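You operate a simulated robot arm through the tools that you are given. There is no shell and no other tool. Be economical: measure what you need, move in short steps, check, and stop when the job is done.

The job below is to be done with a simulated two-armed robot. You get a single attempt, and the scene is never put back.

Task
Grind pepper into the small dish and set it on the red placemat.
Fine: stand the pepper mill in the dish, hold it steady with the other hand, then put it back. Set down upright: pepper mill.
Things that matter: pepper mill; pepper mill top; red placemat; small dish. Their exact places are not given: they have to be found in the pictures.

The check looks at the end state, three seconds after you hand in, the way a careful person would. Anything else that was tipped, shoved, dropped, spilled or broken makes it a failure.

Robot
Two 7-joint arms with two-finger parallel grippers on one trunk, on a base that drives. Base frame: it is fixed to the floor where the robot stands at the start and does not move with it; the origin is under the middle of the robot, x ahead of it, y to its left, z up; the surface under the hand at the start is at about z = 75. Units: cm, rad, N and s.
The left shoulder is at the start at [6, 14.3, 92.6], the right one opposite. With the tool pointing down near the work surface each hand reaches from about 32 to 74 cm from the robot's upright axis, wherever it stands, measured 20 degrees to its own side. Places, roughly: pepper mill top [70, 0, 100]; red placemat [50, 20, 80]; small dish [50, -10, 80]. Payload 1.57 kg a hand.
The TCP of each hand is the grasp point between the finger pads, 3 cm short of the fingertips. In the tool frame z runs along the fingers and y along their closing line. The gripper opens to 11 cm. The fingers are 2.4 cm wide and 1.2 cm thick; the gripper's body (4.8 by 11.2 cm) begins 7.8 cm behind the TCP.
Orientation is told as [roll, pitch, yaw] about the base's x, y, z axes, in that order, counted from this pose: with the fingers straight down and closing along the base's y, the tool's x points along the base's -x, its y along +y and its z along -z.

Tools
- The arms move only by the tool step_arm. It takes "left_steps", "right_steps" or both (then of equal length, played together; a hand with none holds still); each is text: rows parted by semicolons, each of 6 numbers parted by spaces: the shift along the tool's x, y, z in cm, then the turn, a rotation vector about the tool's x, y, z in rad. In form: tx ty tz wx wy wz; .... A call has 1 to 10 rows; each row shifts and turns the commanded pose from where the row before left it, along the tool's axes as they then stand. "left_fingers" and "right_fingers" are, for a hand that has rows, the opening, from 0 (shut) to 1 (fully open), set as the call begins (left out, the last holds). Each row takes 0.2 s and may step no farther than 5 cm and 0.15 rad from the row before; otherwise, or with a gripper value out of range, the whole call is refused. Where a pose cannot be reached the arm comes as near as it can. A force on the tool above 40 N (or 10 N above the force at the start of the call, whichever is more), or a blocked arm, ends the call early, and 0.2 s more pass. Each finger travels about 4.5 cm/s and halts on what it meets, pressing with about 23 N; the grip force reading is that of the motor and also rises with nothing between the fingers. The clock runs only during rows and for 0.2 s after the last one: add rows that do not move to give the fingers time. It gives the time, the measured TCP pose, the force on the tool (base axes), the opening and the grip force at its end, in the units of the frame above (readings bear some noise), with the torque about the TCP (base axes, N m) and any sound that the robot's microphone picked up.
- Cameras (640 x 400 px; columns grow to the right, rows downward): "scene" is now at [3.97, 2.3, 153.03]; the picture's right is [0.30, -0.95, 0.00], its down [-0.77, -0.24, -0.60] and it looks along [0.57, 0.18, -0.80] (base axes); focal length 292 px, centre (320, 200). "left" rides on the left gripper at [7, -1.6, -14.1] in its tool frame; the picture's right is [0.23, 0.97, 0.00], its down [-0.85, 0.20, -0.48] and it looks along [-0.47, 0.11, 0.88] (tool axes); focal length 222 px, centre (320, 200). "right" rides on the right gripper at [7, 1.6, -14.1] in its tool frame; the picture's right is [-0.23, 0.97, 0.00], its down [-0.86, -0.20, -0.48] and it looks along [-0.47, -0.11, 0.88] (tool axes); focal length 222 px, centre (320, 200).
- snapshot(camera): a new picture of that camera. No time passes.
- lift_body(by): slides the trunk up (or, below 0, down) by that many cm; the arms and the scene camera ride with it, the base frame stays. It gives what a move gives, with no picture.
- base_move(legs): drives the robot by 1 to 6 legs, each [ahead, left, turn to the left] in cm, cm and rad, along the robot's own axes; the way and the turn of a leg run together, so that a leg with both is an arc; at most 150 cm and 3.142 rad a leg. The arms and the cameras ride along, it lands a little off, and it stops where it bumps. It gives what a move gives.
- turn_head(pan, tilt): turns the head with the scene camera to pan (to the left, within 1.501 rad either way) and tilt (down, from -0.506 to 1.204), counted from straight ahead of the robot. It gives what a move gives.
- point_at(camera, pixels): for up to 12 pixels [column, row] of the newest picture of that camera ("zoom" is the newest enlarged one), the place [x, y, z] in the base frame of the surface seen there, good to about 0.2 cm. No time passes.
- zoom(camera, box): a new picture of the part [left, top, right, bottom] of that camera's present view, enlarged. No time passes.
- sign_off(): hands the job in; it is judged then, once.

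Keep the steps short. Do not move on a guess: measure, check each grasp and each placing, and mend mistakes. In all there are 80 turns and 58 pictures (those below and enlarged ones count). Leave the grippers open and the arms clear of the work at the hand-in unless told otherwise, and finish with a single line.

The tools are called after "Request:" by a JSON object that holds its "op" and its "data". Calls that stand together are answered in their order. step_arm: Moves the arms, as the interface text tells. Its arguments: {"type":"object","properties":{"left_steps":{"type":"string"},"left_fingers":{"type":"number"},"right_steps":{"type":"string"},"right_fingers":{"type":"number"}},"required":[]} The other tools are called the same way: lift_body (by) slides the trunk up or down; base_move (legs) drives the base; turn_head (pan, tilt) turns the head that bears the scene camera; snapshot (camera) takes a picture; point_at (camera, pixels) gives the place of the surface under pixels of a picture; zoom (camera, box) takes an enlarged picture of a part of a camera's view; sign_off () hands the job in.

At the start:

```text
clock: 0.0
left_tcp_pos: [61.15, 22.07, 100.04]
left_tool_rot: [0.0, 0.002, 0.0]
left_ft_force: [0.6, -0.1, -0.4]
left_torque: [0.02, 0.03, -0.02]
left_opening: 11.0
left_grip_force: 0.1
right_tcp_pos: [43.65, -15.24, 99.89]
right_tool_rot: [-0.001, 0.001, 0.0]
right_ft_force: [-0.3, 0.0, 0.1]
right_torque: [0.02, -0.01, -0.02]
right_opening: 11.02
right_grip_force: 0.0
trunk travel left (down, up): [-52.5, 6.5]
robot x, y, heading: [-0.11, 0.24, 0.001]
head pan, tilt: [0.307, 0.932]
```

scene: 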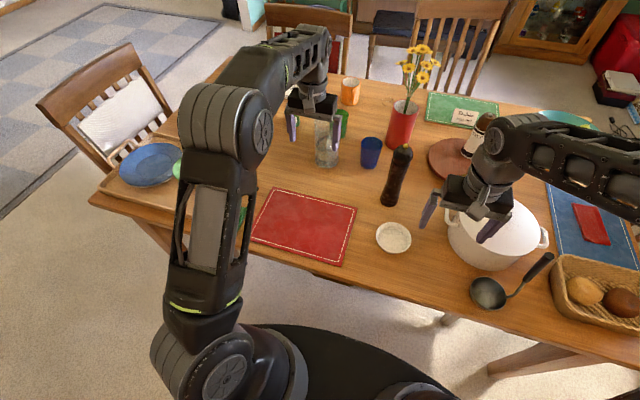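
right: 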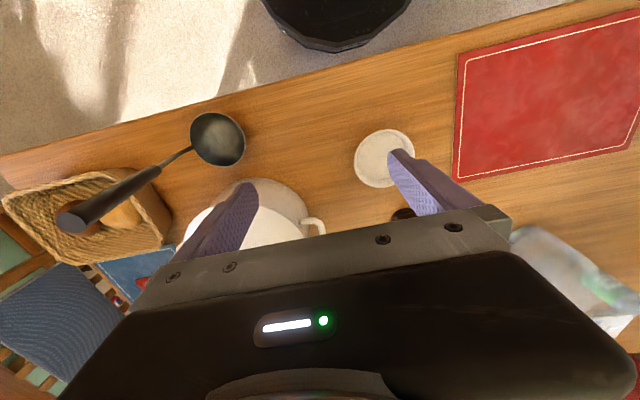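
left: 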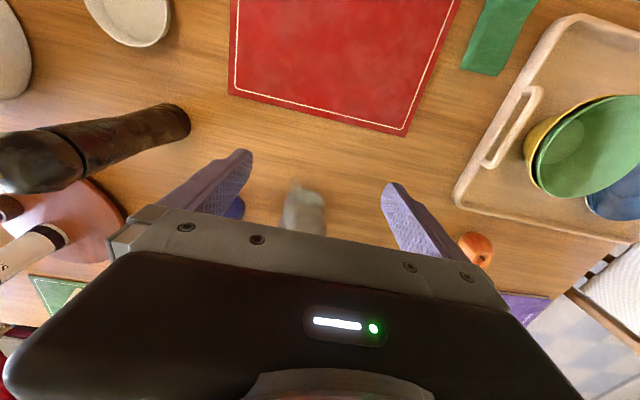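

I see the mill at about (397,175), the dish at (393,237) and the placemat at (305,225). I'll enlarge that area to measure them.

Request:
{"op": "zoom", "data": {"camera": "scene", "box": [240, 120, 480, 270]}}

Request:
{"op": "point_at", "data": {"camera": "scene", "pixels": [[403, 148], [397, 175], [390, 203], [393, 238], [377, 238], [411, 238], [393, 222], [393, 255], [272, 188], [357, 208], [342, 265], [252, 238]]}}

```text
2.67 times, centred on (360, 195) of scene
```

zoom: 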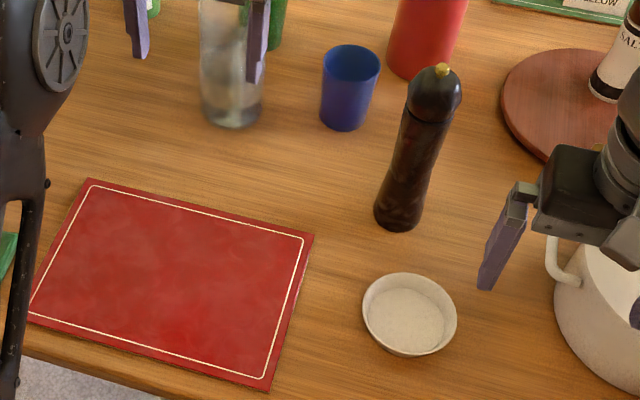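

```text
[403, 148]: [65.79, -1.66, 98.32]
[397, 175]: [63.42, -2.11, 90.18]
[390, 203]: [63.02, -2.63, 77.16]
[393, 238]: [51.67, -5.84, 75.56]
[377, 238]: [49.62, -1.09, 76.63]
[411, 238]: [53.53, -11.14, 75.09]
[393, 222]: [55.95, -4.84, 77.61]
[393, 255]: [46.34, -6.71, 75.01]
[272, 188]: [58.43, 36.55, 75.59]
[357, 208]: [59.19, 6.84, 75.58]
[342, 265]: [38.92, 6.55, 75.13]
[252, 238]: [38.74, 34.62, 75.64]
```

Next I'll measure points on the mill and the dish rim from the enlarged view.

Request:
{"op": "point_at", "data": {"camera": "zoom", "pixels": [[441, 68], [410, 95], [460, 95], [433, 110], [405, 125], [444, 125], [420, 150], [398, 222], [376, 210], [420, 218], [425, 118], [410, 180]]}}

Request:
{"op": "point_at", "data": {"camera": "zoom", "pixels": [[364, 307], [455, 318], [409, 275], [405, 353], [405, 317], [375, 330], [440, 300], [345, 55], [350, 125], [232, 120], [558, 285], [440, 340]]}}

```text
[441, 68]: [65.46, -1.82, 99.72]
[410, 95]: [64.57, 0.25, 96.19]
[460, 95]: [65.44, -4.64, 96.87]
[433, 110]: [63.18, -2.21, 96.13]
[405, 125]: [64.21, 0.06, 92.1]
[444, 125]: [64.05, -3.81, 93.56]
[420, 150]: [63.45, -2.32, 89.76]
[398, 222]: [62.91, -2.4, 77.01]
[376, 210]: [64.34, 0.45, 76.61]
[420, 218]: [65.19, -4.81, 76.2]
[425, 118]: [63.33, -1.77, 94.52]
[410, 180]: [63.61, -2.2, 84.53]
```

```text
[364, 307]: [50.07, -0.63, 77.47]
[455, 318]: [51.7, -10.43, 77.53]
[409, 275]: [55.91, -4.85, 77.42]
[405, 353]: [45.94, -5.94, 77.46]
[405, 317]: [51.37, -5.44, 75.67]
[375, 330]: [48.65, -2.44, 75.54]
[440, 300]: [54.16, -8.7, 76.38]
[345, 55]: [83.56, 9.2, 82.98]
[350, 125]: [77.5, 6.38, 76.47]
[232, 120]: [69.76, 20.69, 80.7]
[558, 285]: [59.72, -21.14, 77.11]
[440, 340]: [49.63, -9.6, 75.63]
```

The mill stands at about (65.5, -2.1), z 75–99.8. The dish centre is about (50.9, -5.5), with its rim at 77.5 and its floor at 75.6. The left hand will hold the mill body from the side, tilted, while the right hand turns the top from above. First I'll move the left hand back at its present height and turn it, yaw then pitch.

Request:
{"op": "step_arm", "data": {"left_steps": "3.72 -2.69 0 0 0 0; 3.72 -2.69 0 0 0 0; 3.72 -2.69 0 0 0 0; 0 0 0 0 0 0.1455; 0 0 0 0 0 0.1455; 0 0 0 0 0 0.1455; 0 0 0 0 0 0.1455; 0 0 0 0 0 0.1455; 0 0 0 0 0 0.1455", "left_fingers": 1}}

Request:
{"op": "step_arm", "data": {"left_steps": "0 0 0 0 -0.1418 0; 0 0 0 0 -0.1418 0; 0 0 0 0 -0.1418 0; 0 0 0 0 -0.1418 0; 0 0 0 0 -0.1418 0; 0 0 0 0 -0.1418 0; 0 0 0 0 -0.1418 0; 0 0 0 0 -0.1418 0; 0 0 0 0 0 0"}}

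```text
clock: 2.0
left_tcp_pos: [49.97, 14.1, 100.02]
left_tool_rot: [0.001, 0.0, -0.876]
left_ft_force: [-0.7, -0.4, 0.3]
left_torque: [0.01, 0.0, 0.03]
left_opening: 10.98
left_grip_force: 0.1
right_tcp_pos: [43.54, -15.08, 99.99]
right_tool_rot: [0.0, 0.001, 0.0]
right_ft_force: [-0.6, 0.1, 0.1]
right_torque: [-0.04, 0.02, -0.01]
right_opening: 10.99
right_grip_force: 0.1
trunk travel left (down, up): [-52.5, 6.5]
robot x, y, heading: [0.22, -0.07, -0.0]
head pan, tilt: [0.307, 0.932]
```

```text
clock: 4.0
left_tcp_pos: [49.86, 13.89, 100.04]
left_tool_rot: [0.001, -1.135, -0.872]
left_ft_force: [-0.1, -0.1, -0.6]
left_torque: [-0.01, 0.04, 0.01]
left_opening: 11.03
left_grip_force: 0.1
right_tcp_pos: [43.55, -15.22, 99.99]
right_tool_rot: [0.001, 0.0, -0.001]
right_ft_force: [-0.3, 0.4, -1.7]
right_torque: [0.02, -0.01, -0.03]
right_opening: 11.0
right_grip_force: 0.0
trunk travel left (down, up): [-52.5, 6.5]
robot x, y, heading: [0.09, 0.0, 0.001]
head pan, tilt: [0.307, 0.932]
```

The left hand is in its tilted pose. I'll bring it to a pre-grasp 13 cm short of the mill at z 84, then look.

Request:
{"op": "step_arm", "data": {"left_steps": "2.11 0.32 3.04 0 0 0; 2.11 0.32 3.04 0 0 0; 2.11 0.32 3.04 0 0 0; 2.11 0.32 3.04 0 0 0; 2.11 0.32 3.04 0 0 0; 0 0 0 0 0 0"}}

Request:
{"op": "snapshot", "data": {"camera": "scene"}}

Request:
{"op": "snapshot", "data": {"camera": "left"}}

```text
clock: 5.4
left_tcp_pos: [57.4, 8.04, 83.77]
left_tool_rot: [0.003, -1.135, -0.875]
left_ft_force: [-0.7, -0.8, 0.2]
left_torque: [-0.01, 0.02, 0.02]
left_opening: 10.99
left_grip_force: 0.1
right_tcp_pos: [43.54, -15.09, 100.13]
right_tool_rot: [0.001, 0.001, 0.0]
right_ft_force: [-0.2, 0.4, -1.0]
right_torque: [0.02, -0.01, 0.01]
right_opening: 11.01
right_grip_force: 0.0
trunk travel left (down, up): [-52.5, 6.5]
robot x, y, heading: [-0.13, 0.19, 0.002]
head pan, tilt: [0.307, 0.932]
```

```text
53 pictures are left
```

scene: 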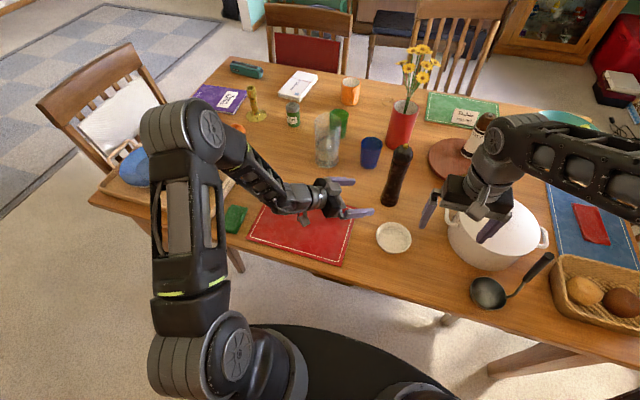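

```text
52 pictures are left
```

left: 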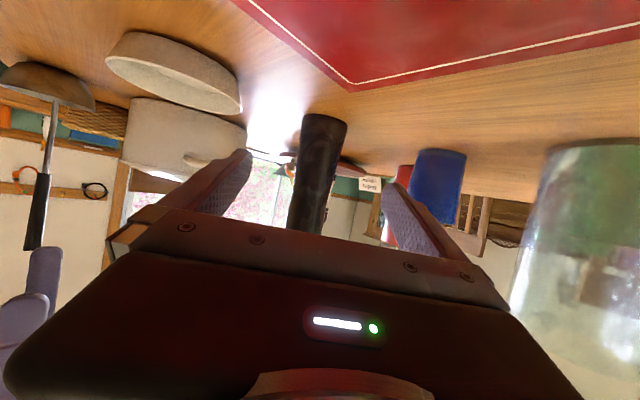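

The mill sits between the left fingers at (320,160). I'll slide in level by 13 cm and check before closing.

Request:
{"op": "step_arm", "data": {"left_steps": "-1.415 -0.08 2.917 0 0 0; -1.415 -0.08 2.917 0 0 0; -1.415 -0.08 2.917 0 0 0; -1.415 -0.07 2.917 0 0 0; 0 0 0 0 0 0"}}

Request:
{"op": "snapshot", "data": {"camera": "left"}}

Request:
{"op": "zoom", "data": {"camera": "scene", "box": [300, 120, 460, 220]}}

```text
clock: 6.6
left_tcp_pos: [65.19, -2.19, 84.34]
left_tool_rot: [0.0, -1.134, -0.874]
left_ft_force: [-0.2, 0.1, 0.4]
left_torque: [0.01, -0.01, -0.01]
left_opening: 11.0
left_grip_force: 0.1
right_tcp_pos: [43.62, -15.19, 100.06]
right_tool_rot: [0.0, 0.001, 0.0]
right_ft_force: [0.2, -0.2, 0.4]
right_torque: [-0.02, 0.01, -0.01]
right_opening: 10.99
right_grip_force: 0.0
trunk travel left (down, up): [-52.5, 6.5]
robot x, y, heading: [-0.18, -0.15, 0.004]
head pan, tilt: [0.307, 0.932]
```

```text
51 pictures are left
```

left: 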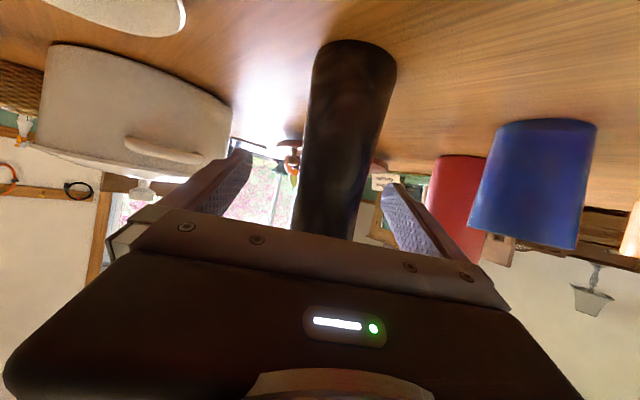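

```text
4.00 times, centred on (380, 170) of scene
```

zoom: 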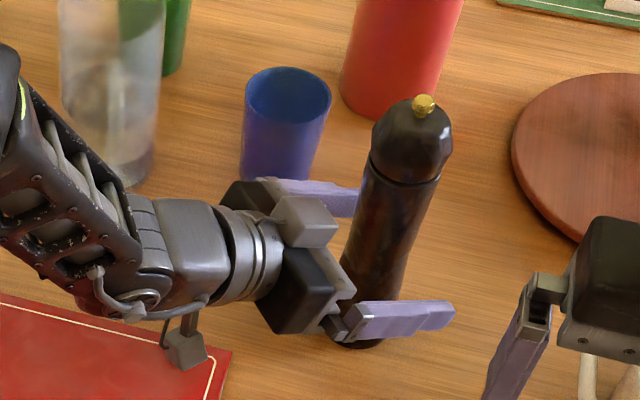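

In the left picture the mill looks a little to the right of the grasp point (319,193). I'll measure its sides.

Request:
{"op": "point_at", "data": {"camera": "left", "pixels": [[304, 190], [315, 190], [330, 190], [345, 190], [360, 190], [372, 190], [345, 120], [315, 120], [378, 120], [235, 190], [410, 215]]}}

Request:
{"op": "point_at", "data": {"camera": "zoom", "pixels": [[425, 103], [375, 165], [438, 180], [407, 183], [365, 200], [428, 215], [390, 230], [420, 260], [435, 315], [330, 190]]}}

```text
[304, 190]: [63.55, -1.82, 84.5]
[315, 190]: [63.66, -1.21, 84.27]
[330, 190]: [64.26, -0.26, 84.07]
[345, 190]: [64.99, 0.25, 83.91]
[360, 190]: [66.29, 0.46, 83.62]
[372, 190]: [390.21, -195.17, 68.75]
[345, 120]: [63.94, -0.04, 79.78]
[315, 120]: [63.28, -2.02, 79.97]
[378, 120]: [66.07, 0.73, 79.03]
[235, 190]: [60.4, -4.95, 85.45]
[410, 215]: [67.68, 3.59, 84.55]
```

```text
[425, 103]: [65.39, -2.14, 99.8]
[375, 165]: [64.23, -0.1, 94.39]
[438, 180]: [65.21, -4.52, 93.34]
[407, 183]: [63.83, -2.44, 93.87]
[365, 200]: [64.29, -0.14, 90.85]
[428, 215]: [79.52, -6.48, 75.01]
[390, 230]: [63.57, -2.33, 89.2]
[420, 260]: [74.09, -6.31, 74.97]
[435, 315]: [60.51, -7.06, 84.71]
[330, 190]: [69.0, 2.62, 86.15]
```

The circle fit puts the mill axis at about (65.8, -1.95), 0.6 cm along the closing line from the grasp point. I'll shift by that and close partway to 5.5 cm.

Request:
{"op": "step_arm", "data": {"left_steps": "0 0.6 0.1 0 0 0; 0 0 0 0 0 0; 0 0 0 0 0 0", "left_fingers": 1}}

Request:
{"op": "step_arm", "data": {"left_steps": "0 0 0 0 0 0; 0 0 0 0 0 0; 0 0 0 0 0 0; 0 0 0 0 0 0", "left_fingers": 0.51}}

Request:
{"op": "snapshot", "data": {"camera": "left"}}

```text
clock: 7.4
left_tcp_pos: [65.82, -1.78, 84.23]
left_tool_rot: [-0.001, -1.133, -0.873]
left_ft_force: [-0.2, -0.2, -0.3]
left_torque: [-0.02, 0.01, 0.03]
left_opening: 11.02
left_grip_force: 0.2
right_tcp_pos: [43.62, -15.18, 100.02]
right_tool_rot: [0.001, 0.0, 0.0]
right_ft_force: [-0.1, 0.2, -0.2]
right_torque: [-0.03, 0.01, 0.0]
right_opening: 10.99
right_grip_force: 0.1
trunk travel left (down, up): [-52.5, 6.5]
robot x, y, heading: [-0.01, -0.19, -0.001]
head pan, tilt: [0.307, 0.932]
```

```text
clock: 8.4
left_tcp_pos: [65.76, -1.73, 84.17]
left_tool_rot: [0.0, -1.134, -0.874]
left_ft_force: [0.2, 0.9, -0.3]
left_torque: [0.0, 0.02, -0.01]
left_opening: 5.61
left_grip_force: 0.0
right_tcp_pos: [43.58, -15.18, 100.0]
right_tool_rot: [-0.001, 0.0, -0.001]
right_ft_force: [-0.4, 0.7, -0.4]
right_torque: [0.02, 0.01, 0.01]
right_opening: 11.0
right_grip_force: 0.0
trunk travel left (down, up): [-52.5, 6.5]
robot x, y, heading: [0.25, 0.24, 0.0]
head pan, tilt: [0.307, 0.932]
```

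```text
49 pictures are left
```

left: 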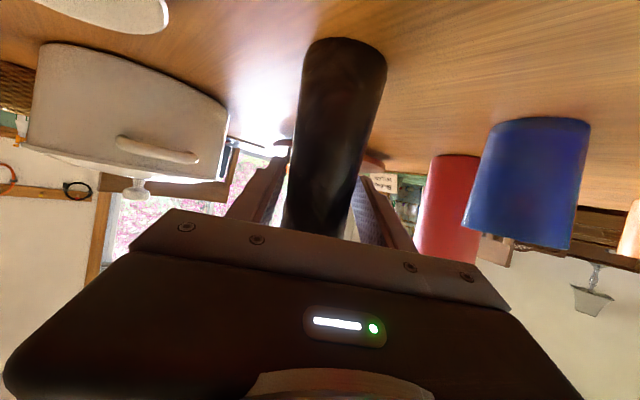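

Both pads straddle the mill evenly at 5.6 cm opening, with no contact force. Now I'll close fully.

Request:
{"op": "step_arm", "data": {"left_steps": "0 0 0 0 0 0; 0 0 0 0 0 0; 0 0 0 0 0 0; 0 0 0 0 0 0", "left_fingers": 0}}

Request:
{"op": "zoom", "data": {"camera": "scene", "box": [300, 120, 460, 220]}}

```text
clock: 9.4
left_tcp_pos: [65.81, -1.83, 84.26]
left_tool_rot: [-0.002, -1.132, -0.873]
left_ft_force: [-0.5, -0.5, 0.0]
left_torque: [0.0, -0.01, 0.03]
left_opening: 4.91
left_grip_force: 23.1
right_tcp_pos: [43.59, -15.2, 100.06]
right_tool_rot: [0.0, 0.001, -0.001]
right_ft_force: [0.6, -0.2, -0.3]
right_torque: [0.01, 0.01, 0.02]
right_opening: 11.01
right_grip_force: 0.0
trunk travel left (down, up): [-52.5, 6.5]
robot x, y, heading: [0.12, -0.26, 0.002]
head pan, tilt: [0.307, 0.932]
```

```text
4.00 times, centred on (380, 170) of scene
```

zoom: 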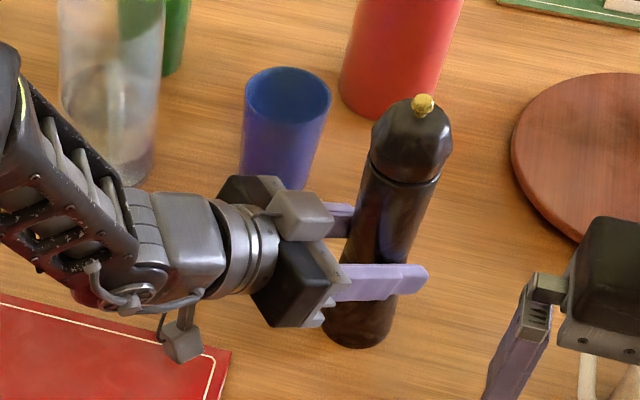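

The grip holds: opening 4.9 cm, 23 N, and the mill hasn't moved. I'll lift it 6 cm, with the right hand drawing up and away, then carry it over the dish.

Request:
{"op": "step_arm", "data": {"left_steps": "-1.81 0 -0.847 0 0 0; -1.81 0 -0.847 0 0 0; -1.81 0 -0.847 0 0 0; 0 0 0 0 0 0", "right_steps": "0 -2 -4 0 0 0; 0 -2 -4 0 0 0; 0 0 0 0 0 0; 0 0 0 0 0 0"}}

Request:
{"op": "step_arm", "data": {"left_steps": "0.475 -2.3 -1.02 0 0 0; 0.475 -2.3 -1.02 0 0 0; 0.475 -2.3 -1.02 0 0 0; 0.475 -2.3 -1.02 0 0 0; 0.475 -2.3 -1.02 0 0 0; 0.475 -2.29 -1.01 0 0 0; 0 0 0 0 0 0"}}

Request:
{"op": "snapshot", "data": {"camera": "scene"}}

Request:
{"op": "snapshot", "data": {"camera": "left"}}

```text
clock: 10.4
left_tcp_pos: [65.92, -2.0, 90.16]
left_tool_rot: [0.0, -1.133, -0.873]
left_ft_force: [0.1, 0.1, -2.8]
left_torque: [0.01, -0.02, -0.01]
left_opening: 4.93
left_grip_force: 22.8
right_tcp_pos: [43.66, -18.98, 107.93]
right_tool_rot: [-0.001, 0.0, -0.001]
right_ft_force: [1.0, 0.6, -0.4]
right_torque: [0.02, -0.01, 0.0]
right_opening: 10.98
right_grip_force: 0.1
trunk travel left (down, up): [-52.5, 6.5]
robot x, y, heading: [-0.31, 0.02, 0.001]
head pan, tilt: [0.307, 0.932]
```

```text
clock: 12.0
left_tcp_pos: [50.78, -5.52, 90.16]
left_tool_rot: [0.0, -1.134, -0.873]
left_ft_force: [-0.8, 0.7, -2.2]
left_torque: [0.03, 0.03, 0.0]
left_opening: 4.91
left_grip_force: 22.9
right_tcp_pos: [43.67, -19.03, 107.89]
right_tool_rot: [0.0, -0.001, 0.001]
right_ft_force: [0.1, -0.1, -0.8]
right_torque: [-0.02, 0.02, 0.0]
right_opening: 10.99
right_grip_force: 0.0
trunk travel left (down, up): [-52.5, 6.5]
robot x, y, heading: [0.11, -0.14, 0.002]
head pan, tilt: [0.307, 0.932]
```

```text
47 pictures are left
```

scene: 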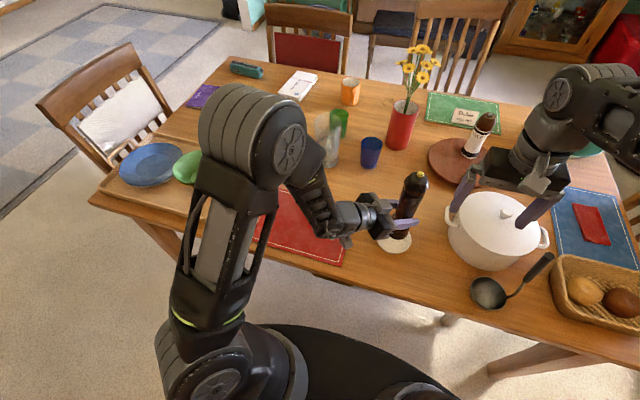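

```text
46 pictures are left
```

left: 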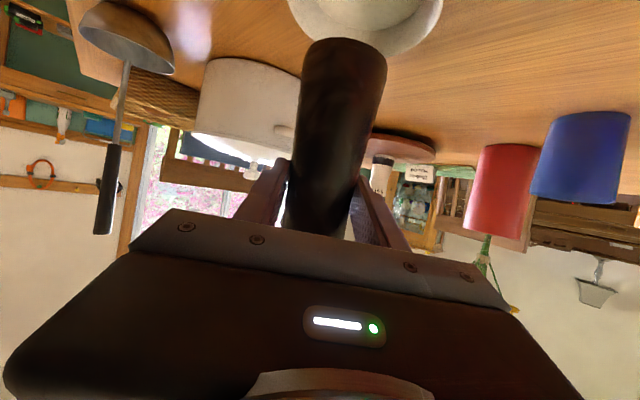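

The mill hangs over the dish. I'll check the alignment of its lower edge with the dish rim in both pictures.

Request:
{"op": "point_at", "data": {"camera": "left", "pixels": [[345, 45], [310, 60], [382, 62], [330, 100], [367, 100], [300, 8], [438, 10], [370, 30]]}}

Request:
{"op": "zoom", "data": {"camera": "scene", "box": [340, 160, 460, 260]}}

```text
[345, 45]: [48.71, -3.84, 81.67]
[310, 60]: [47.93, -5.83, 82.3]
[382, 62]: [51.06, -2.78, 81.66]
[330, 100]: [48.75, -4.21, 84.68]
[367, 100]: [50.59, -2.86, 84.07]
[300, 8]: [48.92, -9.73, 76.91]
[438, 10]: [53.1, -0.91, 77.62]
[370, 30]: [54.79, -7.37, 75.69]
```

```text
4.00 times, centred on (400, 210) of scene
```

zoom: 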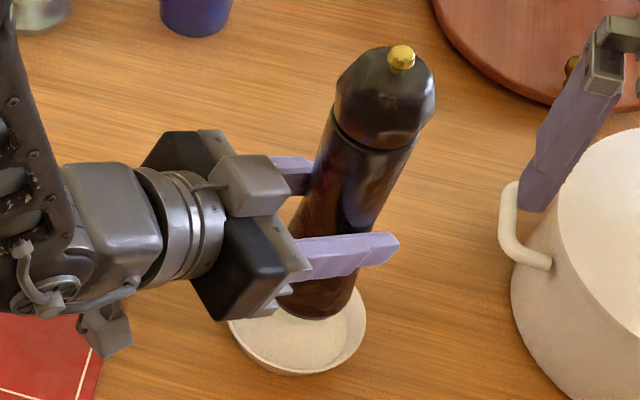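

The mill's lower edge is centred near (50.6, -5.5), over the dish. I'll lower it 5.1 cm, then creep down.

Request:
{"op": "step_arm", "data": {"left_steps": "1.16 0 0.54 0 0 0; 1.16 0 0.54 0 0 0; 1.16 0 0.54 0 0 0; 1.14 0 0.535 0 0 0; 0 0 0 0 0 0"}}

Request:
{"op": "step_arm", "data": {"left_steps": "0.09 0 0.042 0 0 0; 0.09 0 0.042 0 0 0; 0.09 0 0.042 0 0 0; 0 0 0 0 0 0"}}

Request:
{"op": "snapshot", "data": {"camera": "left"}}

```text
clock: 13.2
left_tcp_pos: [50.95, -5.59, 84.96]
left_tool_rot: [-0.001, -1.136, -0.872]
left_ft_force: [0.1, -0.1, -2.8]
left_torque: [0.0, -0.01, 0.05]
left_opening: 4.91
left_grip_force: 22.8
right_tcp_pos: [43.53, -18.99, 107.98]
right_tool_rot: [0.0, -0.001, -0.001]
right_ft_force: [0.1, -0.2, 0.8]
right_torque: [0.05, 0.02, 0.04]
right_opening: 11.01
right_grip_force: 0.1
trunk travel left (down, up): [-52.5, 6.5]
robot x, y, heading: [-0.01, -0.25, 0.004]
head pan, tilt: [0.307, 0.932]
```

```text
clock: 14.2
left_tcp_pos: [50.93, -5.65, 84.79]
left_tool_rot: [0.0, -1.134, -0.874]
left_ft_force: [0.4, 0.5, -3.0]
left_torque: [-0.01, 0.04, 0.01]
left_opening: 4.94
left_grip_force: 22.8
right_tcp_pos: [43.53, -19.05, 107.97]
right_tool_rot: [-0.001, 0.0, -0.002]
right_ft_force: [0.2, 1.1, 0.8]
right_torque: [-0.03, -0.04, 0.02]
right_opening: 11.03
right_grip_force: 0.1
trunk travel left (down, up): [-52.5, 6.5]
robot x, y, heading: [-0.56, 0.07, 0.001]
head pan, tilt: [0.307, 0.932]
```

```text
44 pictures are left
```

left: 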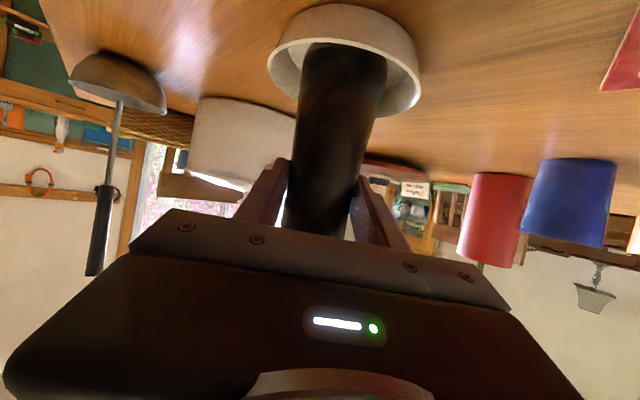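

The mill base is inside the dish but there is no contact yet (force still -3 N). I'll keep creeping down.

Request:
{"op": "step_arm", "data": {"left_steps": "0.09 0 0.042 0 0 0; 0.09 0 0.042 0 0 0; 0 0 0 0 0 0"}}

Request:
{"op": "step_arm", "data": {"left_steps": "0.09 0 0.042 0 0 0; 0 0 0 0 0 0"}}

```text
clock: 15.0
left_tcp_pos: [51.02, -5.62, 84.71]
left_tool_rot: [0.002, -1.136, -0.873]
left_ft_force: [-0.6, 1.4, 2.0]
left_torque: [0.17, -0.04, 0.02]
left_opening: 4.96
left_grip_force: 22.9
right_tcp_pos: [43.53, -18.98, 107.92]
right_tool_rot: [-0.001, 0.0, -0.001]
right_ft_force: [-1.0, -0.4, 0.4]
right_torque: [0.01, -0.02, -0.03]
right_opening: 11.0
right_grip_force: 0.1
trunk travel left (down, up): [-52.5, 6.5]
robot x, y, heading: [-0.28, 0.29, -0.001]
head pan, tilt: [0.307, 0.932]
```

```text
clock: 15.6
left_tcp_pos: [50.86, -5.56, 84.6]
left_tool_rot: [0.004, -1.139, -0.878]
left_ft_force: [-0.7, 2.9, 13.2]
left_torque: [0.31, 0.1, 0.06]
left_opening: 4.92
left_grip_force: 23.1
right_tcp_pos: [43.5, -19.02, 108.02]
right_tool_rot: [0.0, 0.0, 0.0]
right_ft_force: [-0.7, 0.5, -0.2]
right_torque: [0.0, 0.0, 0.01]
right_opening: 11.02
right_grip_force: 0.1
trunk travel left (down, up): [-52.5, 6.5]
robot x, y, heading: [-0.2, 0.27, 0.001]
head pan, tilt: [0.307, 0.932]
```

The mill stands on the dish floor with 13 N pressing. I'll back off 0.1 cm to ease that and measure the head.

Request:
{"op": "step_arm", "data": {"left_steps": "-0.08 0 -0.037 0 0 0; 0 0 0 0 0 0"}}

Request:
{"op": "zoom", "data": {"camera": "scene", "box": [360, 165, 460, 265]}}

```text
clock: 16.2
left_tcp_pos: [50.88, -5.49, 84.76]
left_tool_rot: [0.003, -1.136, -0.875]
left_ft_force: [2.8, -0.2, 11.9]
left_torque: [-0.03, -0.35, 0.02]
left_opening: 4.91
left_grip_force: 23.0
right_tcp_pos: [43.61, -19.0, 107.9]
right_tool_rot: [0.001, 0.0, 0.001]
right_ft_force: [0.2, 0.3, -0.8]
right_torque: [0.02, 0.0, 0.0]
right_opening: 11.03
right_grip_force: 0.1
trunk travel left (down, up): [-52.5, 6.5]
robot x, y, heading: [-0.23, -0.17, 0.002]
head pan, tilt: [0.307, 0.932]
```

```text
4.00 times, centred on (410, 215) of scene
```

zoom: 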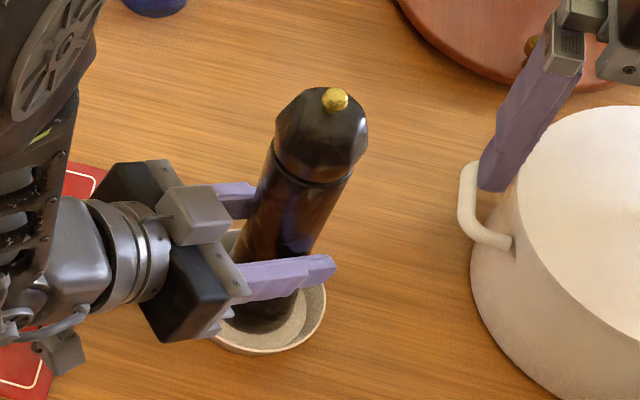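

The dish is undisturbed. I'll measure the head of the mill and the dish rim.

Request:
{"op": "point_at", "data": {"camera": "zoom", "pixels": [[336, 97], [290, 110], [277, 145], [366, 130], [320, 150], [310, 177], [350, 175], [300, 120], [325, 310], [270, 352], [310, 225]]}}

Request:
{"op": "step_arm", "data": {"left_steps": "-0.07 0 -0.033 0 0 0; 0 0 0 0 0 0"}}

```text
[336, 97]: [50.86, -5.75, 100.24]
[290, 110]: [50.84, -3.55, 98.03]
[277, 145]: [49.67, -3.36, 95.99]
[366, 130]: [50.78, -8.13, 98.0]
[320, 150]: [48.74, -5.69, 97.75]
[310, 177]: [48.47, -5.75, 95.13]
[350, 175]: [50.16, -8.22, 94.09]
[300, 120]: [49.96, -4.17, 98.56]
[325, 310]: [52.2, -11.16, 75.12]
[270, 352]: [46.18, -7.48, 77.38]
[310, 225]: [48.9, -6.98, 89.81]
```

```text
clock: 16.8
left_tcp_pos: [51.01, -5.63, 84.66]
left_tool_rot: [0.002, -1.133, -0.875]
left_ft_force: [3.8, -1.6, 7.0]
left_torque: [-0.28, -0.39, 0.04]
left_opening: 4.92
left_grip_force: 22.9
right_tcp_pos: [43.55, -19.02, 108.0]
right_tool_rot: [0.0, -0.002, 0.001]
right_ft_force: [-0.4, -0.6, -0.7]
right_torque: [-0.01, 0.01, -0.01]
right_opening: 11.01
right_grip_force: 0.0
trunk travel left (down, up): [-52.5, 6.5]
robot x, y, heading: [0.33, -0.01, 0.0]
head pan, tilt: [0.307, 0.932]
```

The mill axis is at about (50.95, -5.75), with the knob top at 100.2. Before bringing the right hand over it, I'll check where the left forearm lies for clearance.

Request:
{"op": "snapshot", "data": {"camera": "scene"}}

Request:
{"op": "point_at", "data": {"camera": "scene", "pixels": [[290, 140], [310, 165], [325, 195], [340, 215], [360, 215], [385, 190], [240, 130], [290, 115], [385, 220]]}}

```text
42 pictures are left
```

scene: 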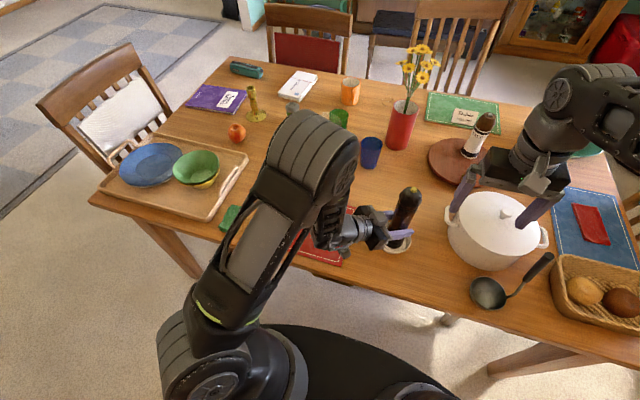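

```text
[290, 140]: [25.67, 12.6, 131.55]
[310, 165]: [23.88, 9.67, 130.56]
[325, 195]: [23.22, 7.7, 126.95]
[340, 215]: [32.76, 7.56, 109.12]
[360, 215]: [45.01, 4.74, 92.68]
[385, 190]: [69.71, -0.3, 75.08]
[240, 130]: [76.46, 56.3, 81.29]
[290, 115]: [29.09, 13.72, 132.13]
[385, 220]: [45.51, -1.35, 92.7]
```

The left forearm runs from (25,12,130) down to the wrist, well clear. I'll move the right hand over the mill axis at z 108 and pre-turn it +0.9 rad so there is room for a long turn.

Request:
{"op": "step_arm", "data": {"right_steps": "-1.85 3.31 0 0 0 0; -1.85 3.31 0 0 0 0; -1.85 3.31 0 0 0 0; -1.85 3.32 0 0 0 0; 0 0 0 0 0 -0.15; 0 0 0 0 0 -0.15; 0 0 0 0 0 -0.15; 0 0 0 0 0 -0.15; 0 0 0 0 0 -0.15; 0 0 0 0 0 -0.15", "right_fingers": 1}}

Request:
{"op": "snapshot", "data": {"camera": "right"}}

Request:
{"op": "zoom", "data": {"camera": "scene", "box": [280, 100, 520, 250]}}

```text
clock: 19.0
left_tcp_pos: [50.86, -5.57, 84.64]
left_tool_rot: [0.001, -1.133, -0.873]
left_ft_force: [-2.2, 0.7, 1.8]
left_torque: [0.0, 0.14, -0.03]
left_opening: 4.94
left_grip_force: 23.5
right_tcp_pos: [50.92, -5.82, 108.0]
right_tool_rot: [0.0, 0.0, 0.904]
right_ft_force: [0.3, 1.0, 0.1]
right_torque: [0.02, 0.0, -0.03]
right_opening: 10.99
right_grip_force: 0.0
trunk travel left (down, up): [-52.5, 6.5]
robot x, y, heading: [-0.02, 0.15, -0.001]
head pan, tilt: [0.307, 0.932]
```

```text
41 pictures are left
```

right: 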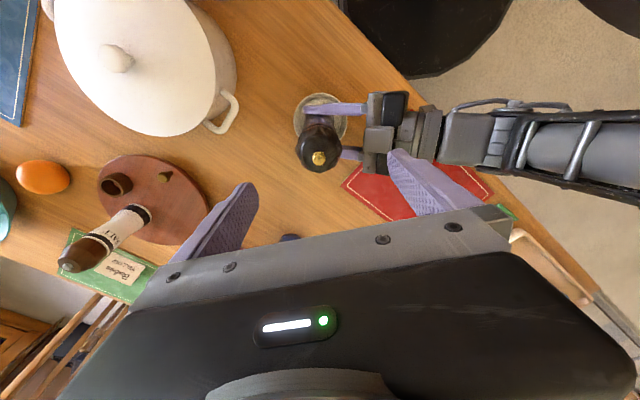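

```text
2.67 times, centred on (400, 175) of scene
```

zoom: 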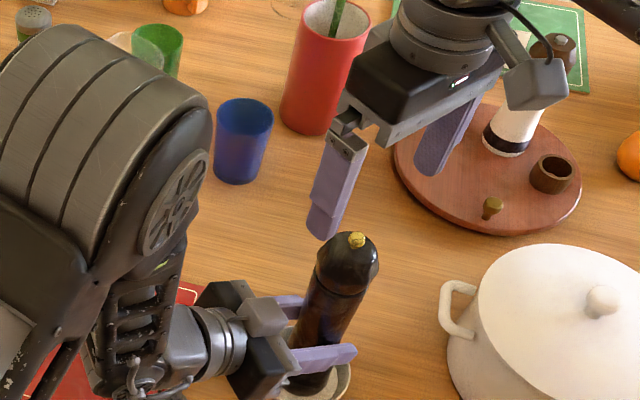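

The knob is at (319,157) in the right picture, on the tool axis. I'll lower 9.8 cm to z 98.2, leaving the fingertips at 95.2, above the left hand's top at 92.7.

Request:
{"op": "step_arm", "data": {"right_steps": "0 0 2.5 0 0 0; 0 0 2.5 0 0 0; 0 0 2.5 0 0 0; 0 0 2.3 0 0 0; 0 0 0 0 0 0", "right_fingers": 1}}

Request:
{"op": "snapshot", "data": {"camera": "right"}}

Request:
{"op": "zoom", "data": {"camera": "scene", "box": [320, 140, 480, 240]}}

```text
clock: 20.2
left_tcp_pos: [50.91, -5.63, 84.57]
left_tool_rot: [0.003, -1.134, -0.875]
left_ft_force: [-0.3, -0.1, 0.2]
left_torque: [-0.07, -0.02, 0.0]
left_opening: 4.91
left_grip_force: 23.3
right_tcp_pos: [51.05, -5.89, 98.32]
right_tool_rot: [0.001, 0.0, 0.899]
right_ft_force: [0.3, 0.0, -1.1]
right_torque: [-0.01, 0.0, 0.0]
right_opening: 11.0
right_grip_force: 0.1
trunk travel left (down, up): [-52.5, 6.5]
robot x, y, heading: [-0.05, -0.09, -0.002]
head pan, tilt: [0.307, 0.932]
```

```text
39 pictures are left
```

right: 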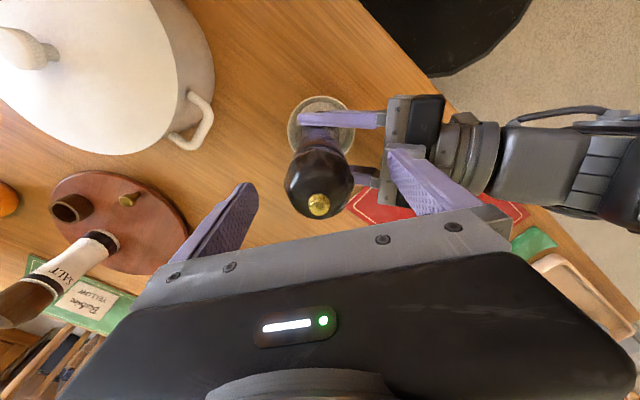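

```text
4.00 times, centred on (400, 190) of scene
```

zoom: 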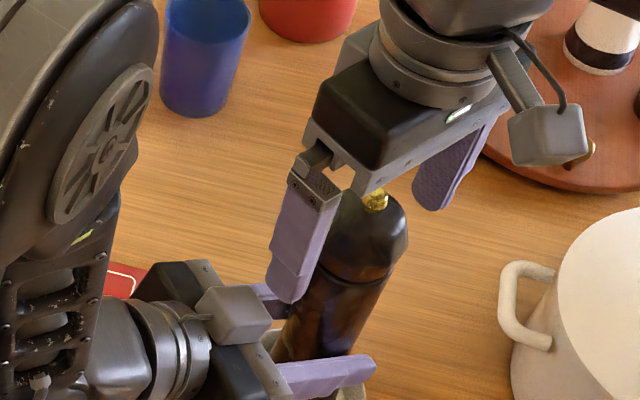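

The head is centred between the right fingers, with the knob at column 319. I'll close in two stages and watch the forces.

Request:
{"op": "step_arm", "data": {"right_steps": "0 0 0 0 0 0; 0 0 0 0 0 0; 0 0 0 0 0 0; 0 0 0 0 0 0", "right_fingers": 0.52}}

Request:
{"op": "step_arm", "data": {"right_steps": "0 0 0 0 0 0; 0 0 0 0 0 0; 0 0 0 0 0 0; 0 0 0 0 0 0", "right_fingers": 0}}

Request:
{"op": "zoom", "data": {"camera": "scene", "box": [340, 150, 460, 260]}}

```text
clock: 21.2
left_tcp_pos: [50.98, -5.53, 84.63]
left_tool_rot: [0.002, -1.134, -0.874]
left_ft_force: [0.9, 0.7, -1.7]
left_torque: [0.0, -0.09, 0.03]
left_opening: 4.92
left_grip_force: 22.8
right_tcp_pos: [51.02, -5.7, 98.23]
right_tool_rot: [0.001, 0.0, 0.899]
right_ft_force: [0.4, 0.6, 0.0]
right_torque: [0.0, 0.02, 0.02]
right_opening: 5.73
right_grip_force: 0.0
trunk travel left (down, up): [-52.5, 6.5]
robot x, y, heading: [0.07, -0.01, -0.002]
head pan, tilt: [0.307, 0.932]
```

```text
clock: 22.2
left_tcp_pos: [50.89, -5.63, 84.74]
left_tool_rot: [0.0, -1.134, -0.874]
left_ft_force: [-5.4, 3.1, 2.1]
left_torque: [-0.22, -0.3, 0.0]
left_opening: 4.92
left_grip_force: 23.0
right_tcp_pos: [51.12, -5.87, 98.34]
right_tool_rot: [-0.001, 0.0, 0.897]
right_ft_force: [5.9, -3.4, -0.3]
right_torque: [-0.21, -0.4, -0.02]
right_opening: 5.22
right_grip_force: 23.3
trunk travel left (down, up): [-52.5, 6.5]
robot x, y, heading: [-0.17, 0.27, 0.004]
head pan, tilt: [0.307, 0.932]
```

```text
3.64 times, centred on (400, 205) of scene
```

zoom: 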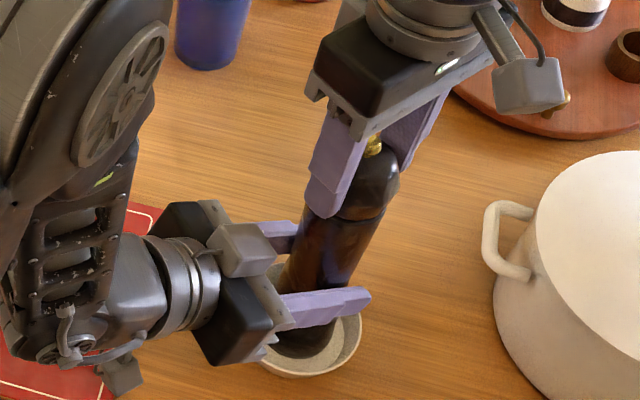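

Grip on the head is firm: 5.2 cm, 23 N, with a 7 N sideways load. I'll shift 0.15 cm to ease that and begin turning the top clockwise with a short trial.

Request:
{"op": "step_arm", "data": {"right_steps": "0 -0.15 0 0 0 0; 0 0 0 0 0 0.1; 0 0 0 0 0 0.1; 0 0 0 0 0 0.1; 0 0 0 0 0 0"}}

```text
clock: 23.4
left_tcp_pos: [50.9, -5.55, 84.54]
left_tool_rot: [0.0, -1.132, -0.874]
left_ft_force: [6.6, -7.7, -10.8]
left_torque: [0.56, 0.36, 0.04]
left_opening: 4.89
left_grip_force: 23.7
right_tcp_pos: [51.34, -5.93, 98.25]
right_tool_rot: [0.001, -0.002, 0.6]
right_ft_force: [-4.3, 7.9, 16.5]
right_torque: [0.36, 0.26, 0.02]
right_opening: 5.24
right_grip_force: 22.8
trunk travel left (down, up): [-52.5, 6.5]
robot x, y, heading: [-0.39, -0.4, 0.001]
head pan, tilt: [0.307, 0.932]
```

The top turns with almost no yaw torque. The sideways load has overshot to +9 N and the vertical is 16 N, so I'll ease back and up slightly, then continue turning.

Request:
{"op": "step_arm", "data": {"right_steps": "0 0.1 -0.08 0 0 0; 0 0 0 0 0 0.1; 0 0 0 0 0 0.1; 0 0 0 0 0 0.1; 0 0 0 0 0 0"}}

Request:
{"op": "zoom", "data": {"camera": "scene", "box": [340, 150, 460, 260]}}

```text
clock: 24.6
left_tcp_pos: [50.97, -5.62, 84.65]
left_tool_rot: [0.0, -1.134, -0.877]
left_ft_force: [-5.2, -7.1, -0.7]
left_torque: [0.53, -0.27, -0.03]
left_opening: 4.91
left_grip_force: 22.8
right_tcp_pos: [51.12, -6.09, 98.31]
right_tool_rot: [0.0, 0.001, 0.299]
right_ft_force: [4.3, 7.3, -0.2]
right_torque: [0.49, -0.41, 0.02]
right_opening: 5.26
right_grip_force: 23.2
trunk travel left (down, up): [-52.5, 6.5]
robot x, y, heading: [0.01, 0.04, 0.0]
head pan, tilt: [0.307, 0.932]
```

```text
3.64 times, centred on (400, 205) of scene
```

zoom: 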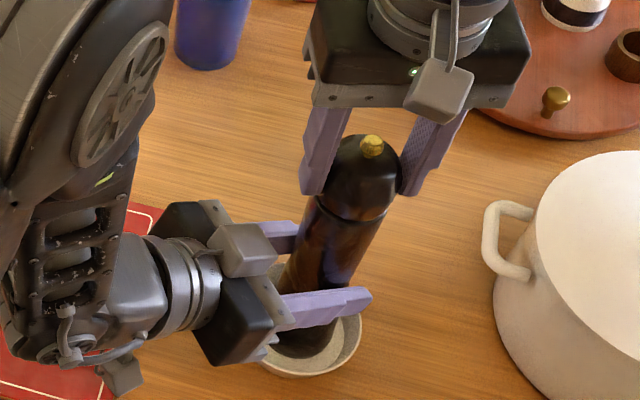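

The load stays moderate and the mill is upright in the dish. I'll ease toward the force and continue turning clockwise.

Request:
{"op": "step_arm", "data": {"right_steps": "-0.08 0.1 0 0 0 0; 0 0 0 0 0 0.13; 0 0 0 0 0 0.13; 0 0 0 0 0 0.13; 0 0 0 0 0 0.13; 0 0 0 0 0 0.13; 0 0 0 0 0 0.13; 0 0 0 0 0 0"}}

Request:
{"op": "step_arm", "data": {"right_steps": "0 0 0 0 0 0.13; 0 0 0 0 0 0.13; 0 0 0 0 0 0.13; 0 0 0 0 0 0.13; 0 0 0 0 0 0.13; 0 0 0 0 0 0"}}

Request:
{"op": "zoom", "data": {"camera": "scene", "box": [340, 150, 460, 260]}}

```text
clock: 26.4
left_tcp_pos: [50.94, -5.57, 84.68]
left_tool_rot: [0.001, -1.134, -0.872]
left_ft_force: [6.3, -1.4, -5.6]
left_torque: [-0.06, 0.23, 0.05]
left_opening: 4.9
left_grip_force: 23.4
right_tcp_pos: [50.94, -5.85, 98.27]
right_tool_rot: [-0.001, 0.0, -0.484]
right_ft_force: [-4.0, 0.9, 15.2]
right_torque: [-0.16, 0.26, 0.0]
right_opening: 5.29
right_grip_force: 23.1
trunk travel left (down, up): [-52.5, 6.5]
robot x, y, heading: [0.21, 0.04, -0.0]
head pan, tilt: [0.307, 0.932]
```

```text
clock: 27.8
left_tcp_pos: [50.87, -5.6, 84.73]
left_tool_rot: [0.0, -1.133, -0.875]
left_ft_force: [2.9, -0.9, -3.0]
left_torque: [0.24, 0.18, 0.02]
left_opening: 4.92
left_grip_force: 22.5
right_tcp_pos: [51.05, -5.87, 98.36]
right_tool_rot: [0.0, -0.001, -1.133]
right_ft_force: [-3.1, 2.6, 7.0]
right_torque: [0.26, 0.24, -0.01]
right_opening: 5.24
right_grip_force: 23.2
trunk travel left (down, up): [-52.5, 6.5]
robot x, y, heading: [0.1, -0.15, -0.002]
head pan, tilt: [0.307, 0.932]
```

```text
3.64 times, centred on (400, 205) of scene
```

zoom: 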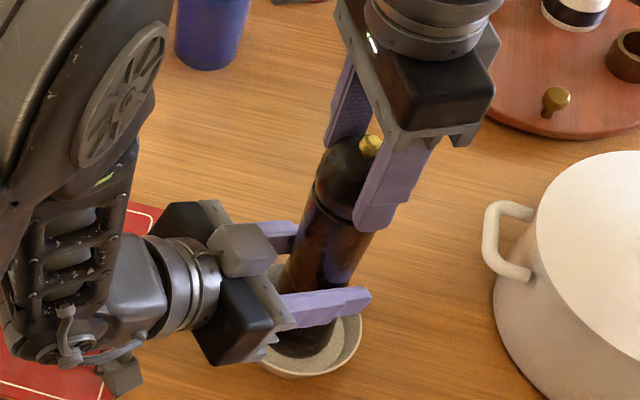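

The top has turned about 2 rad with the mill steady. I'll continue clockwise.

Request:
{"op": "step_arm", "data": {"right_steps": "0 0 -0.05 0 0 0; 0 0 0 0 0 0.13; 0 0 0 0 0 0.13; 0 0 0 0 0 0.13; 0 0 0 0 0 0.13; 0 0 0 0 0 0.13; 0 0 0 0 0 0.13; 0 0 0 0 0 0.13; 0 0 0 0 0 0"}}

Request:
{"op": "zoom", "data": {"camera": "scene", "box": [340, 150, 460, 260]}}

```text
clock: 29.8
left_tcp_pos: [50.96, -5.62, 84.62]
left_tool_rot: [0.0, -1.135, -0.875]
left_ft_force: [-8.9, -1.2, 9.4]
left_torque: [-0.26, -0.68, -0.06]
left_opening: 4.89
left_grip_force: 22.8
right_tcp_pos: [50.99, -5.83, 98.23]
right_tool_rot: [0.0, 0.001, -2.045]
right_ft_force: [8.7, 0.7, -7.6]
right_torque: [0.33, -0.5, -0.01]
right_opening: 5.23
right_grip_force: 23.4
trunk travel left (down, up): [-52.5, 6.5]
robot x, y, heading: [0.12, -0.12, -0.002]
head pan, tilt: [0.307, 0.932]
```

```text
3.64 times, centred on (400, 205) of scene
```

zoom: 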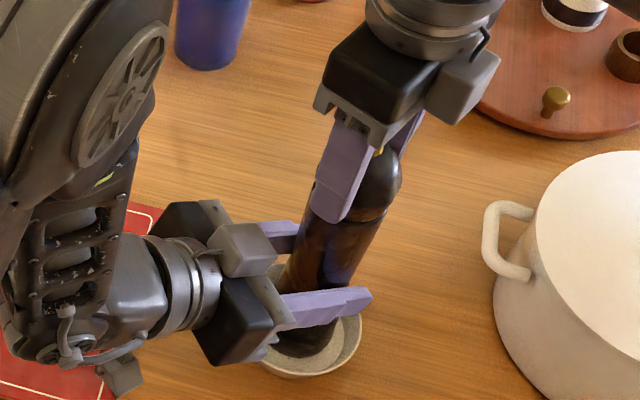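

About 2.9 rad turned so far. I'll open the right fingers partway, swing back clear of the head, then regrip for a second stroke.

Request:
{"op": "step_arm", "data": {"right_steps": "0 0 0 0 0 0; 0 0 0 0 0 0; 0 0 0 0 0 0; 0 0 0 0 0 -0.15; 0 0 0 0 0 -0.15; 0 0 0 0 0 -0.15; 0 0 0 0 0 -0.15; 0 0 0 0 0 -0.15; 0 0 0 0 0 -0.15; 0 0 0 0 0 -0.15", "right_fingers": 0.75}}

Request:
{"op": "step_arm", "data": {"right_steps": "0 0 0 0 0 -0.15; 0 0 0 0 0 -0.15; 0 0 0 0 0 -0.15; 0 0 0 0 0 -0.15; 0 0 0 0 0 -0.15; 0 0 0 0 0 -0.15; 0 0 0 0 0 -0.15; 0 0 0 0 0 -0.15; 0 0 0 0 0 -0.15; 0 0 0 0 0 -0.15"}}

Request:
{"op": "step_arm", "data": {"right_steps": "0 0 0 0 0 -0.15; 0 0 0 0 0 -0.15; 0 0 0 0 0 -0.15; 0 0 0 0 0 0"}}

Request:
{"op": "snapshot", "data": {"camera": "right"}}

```text
clock: 32.0
left_tcp_pos: [50.98, -5.61, 84.71]
left_tool_rot: [0.001, -1.134, -0.874]
left_ft_force: [1.6, 1.4, 3.1]
left_torque: [0.07, -0.02, 0.01]
left_opening: 4.92
left_grip_force: 22.7
right_tcp_pos: [51.05, -5.88, 98.37]
right_tool_rot: [0.001, -0.001, -0.989]
right_ft_force: [0.2, 0.0, -0.9]
right_torque: [0.0, -0.05, 0.0]
right_opening: 8.25
right_grip_force: 0.0
trunk travel left (down, up): [-52.5, 6.5]
robot x, y, heading: [-0.14, 0.11, -0.001]
head pan, tilt: [0.307, 0.932]
```

```text
clock: 34.2
left_tcp_pos: [50.86, -5.66, 84.67]
left_tool_rot: [0.0, -1.136, -0.874]
left_ft_force: [0.8, -0.2, 1.2]
left_torque: [-0.09, 0.09, -0.03]
left_opening: 4.94
left_grip_force: 22.9
right_tcp_pos: [51.06, -5.77, 98.21]
right_tool_rot: [0.0, 0.0, 0.511]
right_ft_force: [0.0, -1.0, -0.4]
right_torque: [0.0, 0.0, -0.02]
right_opening: 8.24
right_grip_force: 0.1
trunk travel left (down, up): [-52.5, 6.5]
robot x, y, heading: [0.05, -0.2, -0.005]
head pan, tilt: [0.307, 0.932]
```

```text
clock: 35.2
left_tcp_pos: [51.0, -5.53, 84.68]
left_tool_rot: [0.0, -1.135, -0.875]
left_ft_force: [-0.2, -0.7, 1.2]
left_torque: [-0.07, 0.08, -0.01]
left_opening: 4.93
left_grip_force: 22.6
right_tcp_pos: [51.19, -5.81, 98.3]
right_tool_rot: [0.0, 0.002, 0.961]
right_ft_force: [-0.2, 0.1, 0.0]
right_torque: [0.0, -0.01, -0.02]
right_opening: 8.27
right_grip_force: 0.1
trunk travel left (down, up): [-52.5, 6.5]
robot x, y, heading: [-0.02, -0.36, -0.002]
head pan, tilt: [0.307, 0.932]
```

```text
33 pictures are left
```

right: 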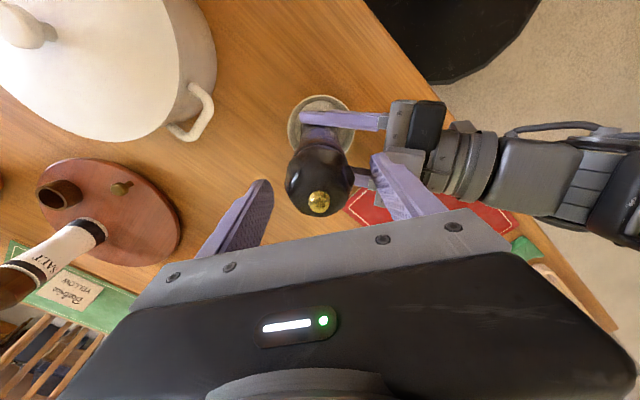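

The mill is still centred and upright. I'll close again and make the second stroke.

Request:
{"op": "step_arm", "data": {"right_steps": "0 0 0 0 0 0; 0 0 0 0 0 0; 0 0 0 0 0 0; 0 0 0 0 0 0; 0 0 0 0 0 0.1; 0 0 0 0 0 0.13; 0 0 0 0 0 0.13; 0 0 0 0 0 0.13; 0 0 0 0 0 0.13; 0 0 0 0 0 0.13", "right_fingers": 0}}

Request:
{"op": "step_arm", "data": {"right_steps": "0 0 0 0 0 0.14; 0 0 0 0 0 0.14; 0 0 0 0 0 0.14; 0 0 0 0 0 0.14; 0 0 0 0 0 0.14; 0 0 0 0 0 0.14; 0 0 0 0 0 0.14; 0 0 0 0 0 0.14; 0 0 0 0 0 0"}}

Request:
{"op": "step_arm", "data": {"right_steps": "0 0 0 0 0 0.14; 0 0 0 0 0 0.14; 0 0 0 0 0 0.14; 0 0 0 0 0 0.14; 0 0 0 0 0 0.14; 0 0 0 0 0 0.14; 0 0 0 0 0 0.14; 0 0 0 0 0 0.14; 0 0 0 0 0 0"}}

```text
clock: 37.4
left_tcp_pos: [50.81, -5.43, 84.72]
left_tool_rot: [0.003, -1.133, -0.876]
left_ft_force: [-8.1, 1.7, 3.2]
left_torque: [-0.04, -0.63, -0.04]
left_opening: 4.92
left_grip_force: 23.3
right_tcp_pos: [51.09, -6.03, 98.29]
right_tool_rot: [0.0, -0.001, 0.204]
right_ft_force: [8.8, -0.8, 0.3]
right_torque: [-0.04, -0.39, -0.01]
right_opening: 5.28
right_grip_force: 23.2
trunk travel left (down, up): [-52.5, 6.5]
robot x, y, heading: [-0.07, 0.35, -0.002]
head pan, tilt: [0.307, 0.932]
```

```text
clock: 39.4
left_tcp_pos: [50.87, -5.62, 84.68]
left_tool_rot: [0.002, -1.134, -0.876]
left_ft_force: [-12.3, 0.0, 3.2]
left_torque: [0.15, -0.78, 0.0]
left_opening: 4.93
left_grip_force: 22.6
right_tcp_pos: [50.98, -5.87, 98.36]
right_tool_rot: [0.001, 0.0, -0.915]
right_ft_force: [11.7, 0.3, -0.2]
right_torque: [0.08, -0.56, 0.01]
right_opening: 5.32
right_grip_force: 22.7
trunk travel left (down, up): [-52.5, 6.5]
robot x, y, heading: [0.02, -0.16, 0.003]
head pan, tilt: [0.307, 0.932]
```

```text
clock: 41.4
left_tcp_pos: [51.0, -5.6, 84.67]
left_tool_rot: [0.001, -1.134, -0.877]
left_ft_force: [-1.9, -4.2, -2.0]
left_torque: [0.55, -0.01, -0.02]
left_opening: 4.9
left_grip_force: 23.8
right_tcp_pos: [51.0, -5.79, 98.32]
right_tool_rot: [-0.002, 0.0, -2.033]
right_ft_force: [1.5, 5.8, 2.7]
right_torque: [0.46, -0.02, 0.01]
right_opening: 5.3
right_grip_force: 23.3
trunk travel left (down, up): [-52.5, 6.5]
robot x, y, heading: [0.16, -0.35, -0.002]
head pan, tilt: [0.307, 0.932]
```

That makes about 5.9 rad. I'll turn 0.56 rad more to pass a full revolution, then open.

Request:
{"op": "step_arm", "data": {"right_steps": "0 0 0 0 0 0.14; 0 0 0 0 0 0.14; 0 0 0 0 0 0.14; 0 0 0 0 0 0.14; 0 0 0 0 0 0"}}

Request:
{"op": "zoom", "data": {"camera": "scene", "box": [340, 150, 460, 260]}}

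```text
clock: 42.6
left_tcp_pos: [50.93, -5.66, 84.67]
left_tool_rot: [0.002, -1.135, -0.876]
left_ft_force: [2.1, -8.5, -3.7]
left_torque: [0.54, 0.04, -0.02]
left_opening: 4.91
left_grip_force: 22.9
right_tcp_pos: [51.23, -5.73, 98.27]
right_tool_rot: [0.0, 0.0, -2.594]
right_ft_force: [-1.4, 6.9, 5.3]
right_torque: [0.45, 0.02, -0.02]
right_opening: 5.29
right_grip_force: 22.8
trunk travel left (down, up): [-52.5, 6.5]
robot x, y, heading: [-0.13, -0.02, -0.002]
head pan, tilt: [0.307, 0.932]
```

```text
3.64 times, centred on (400, 205) of scene
```

zoom: 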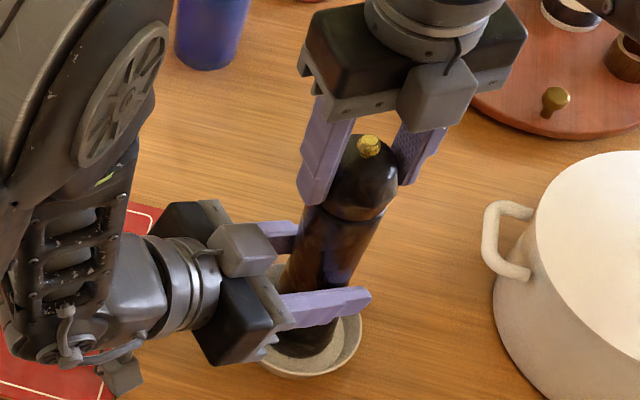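

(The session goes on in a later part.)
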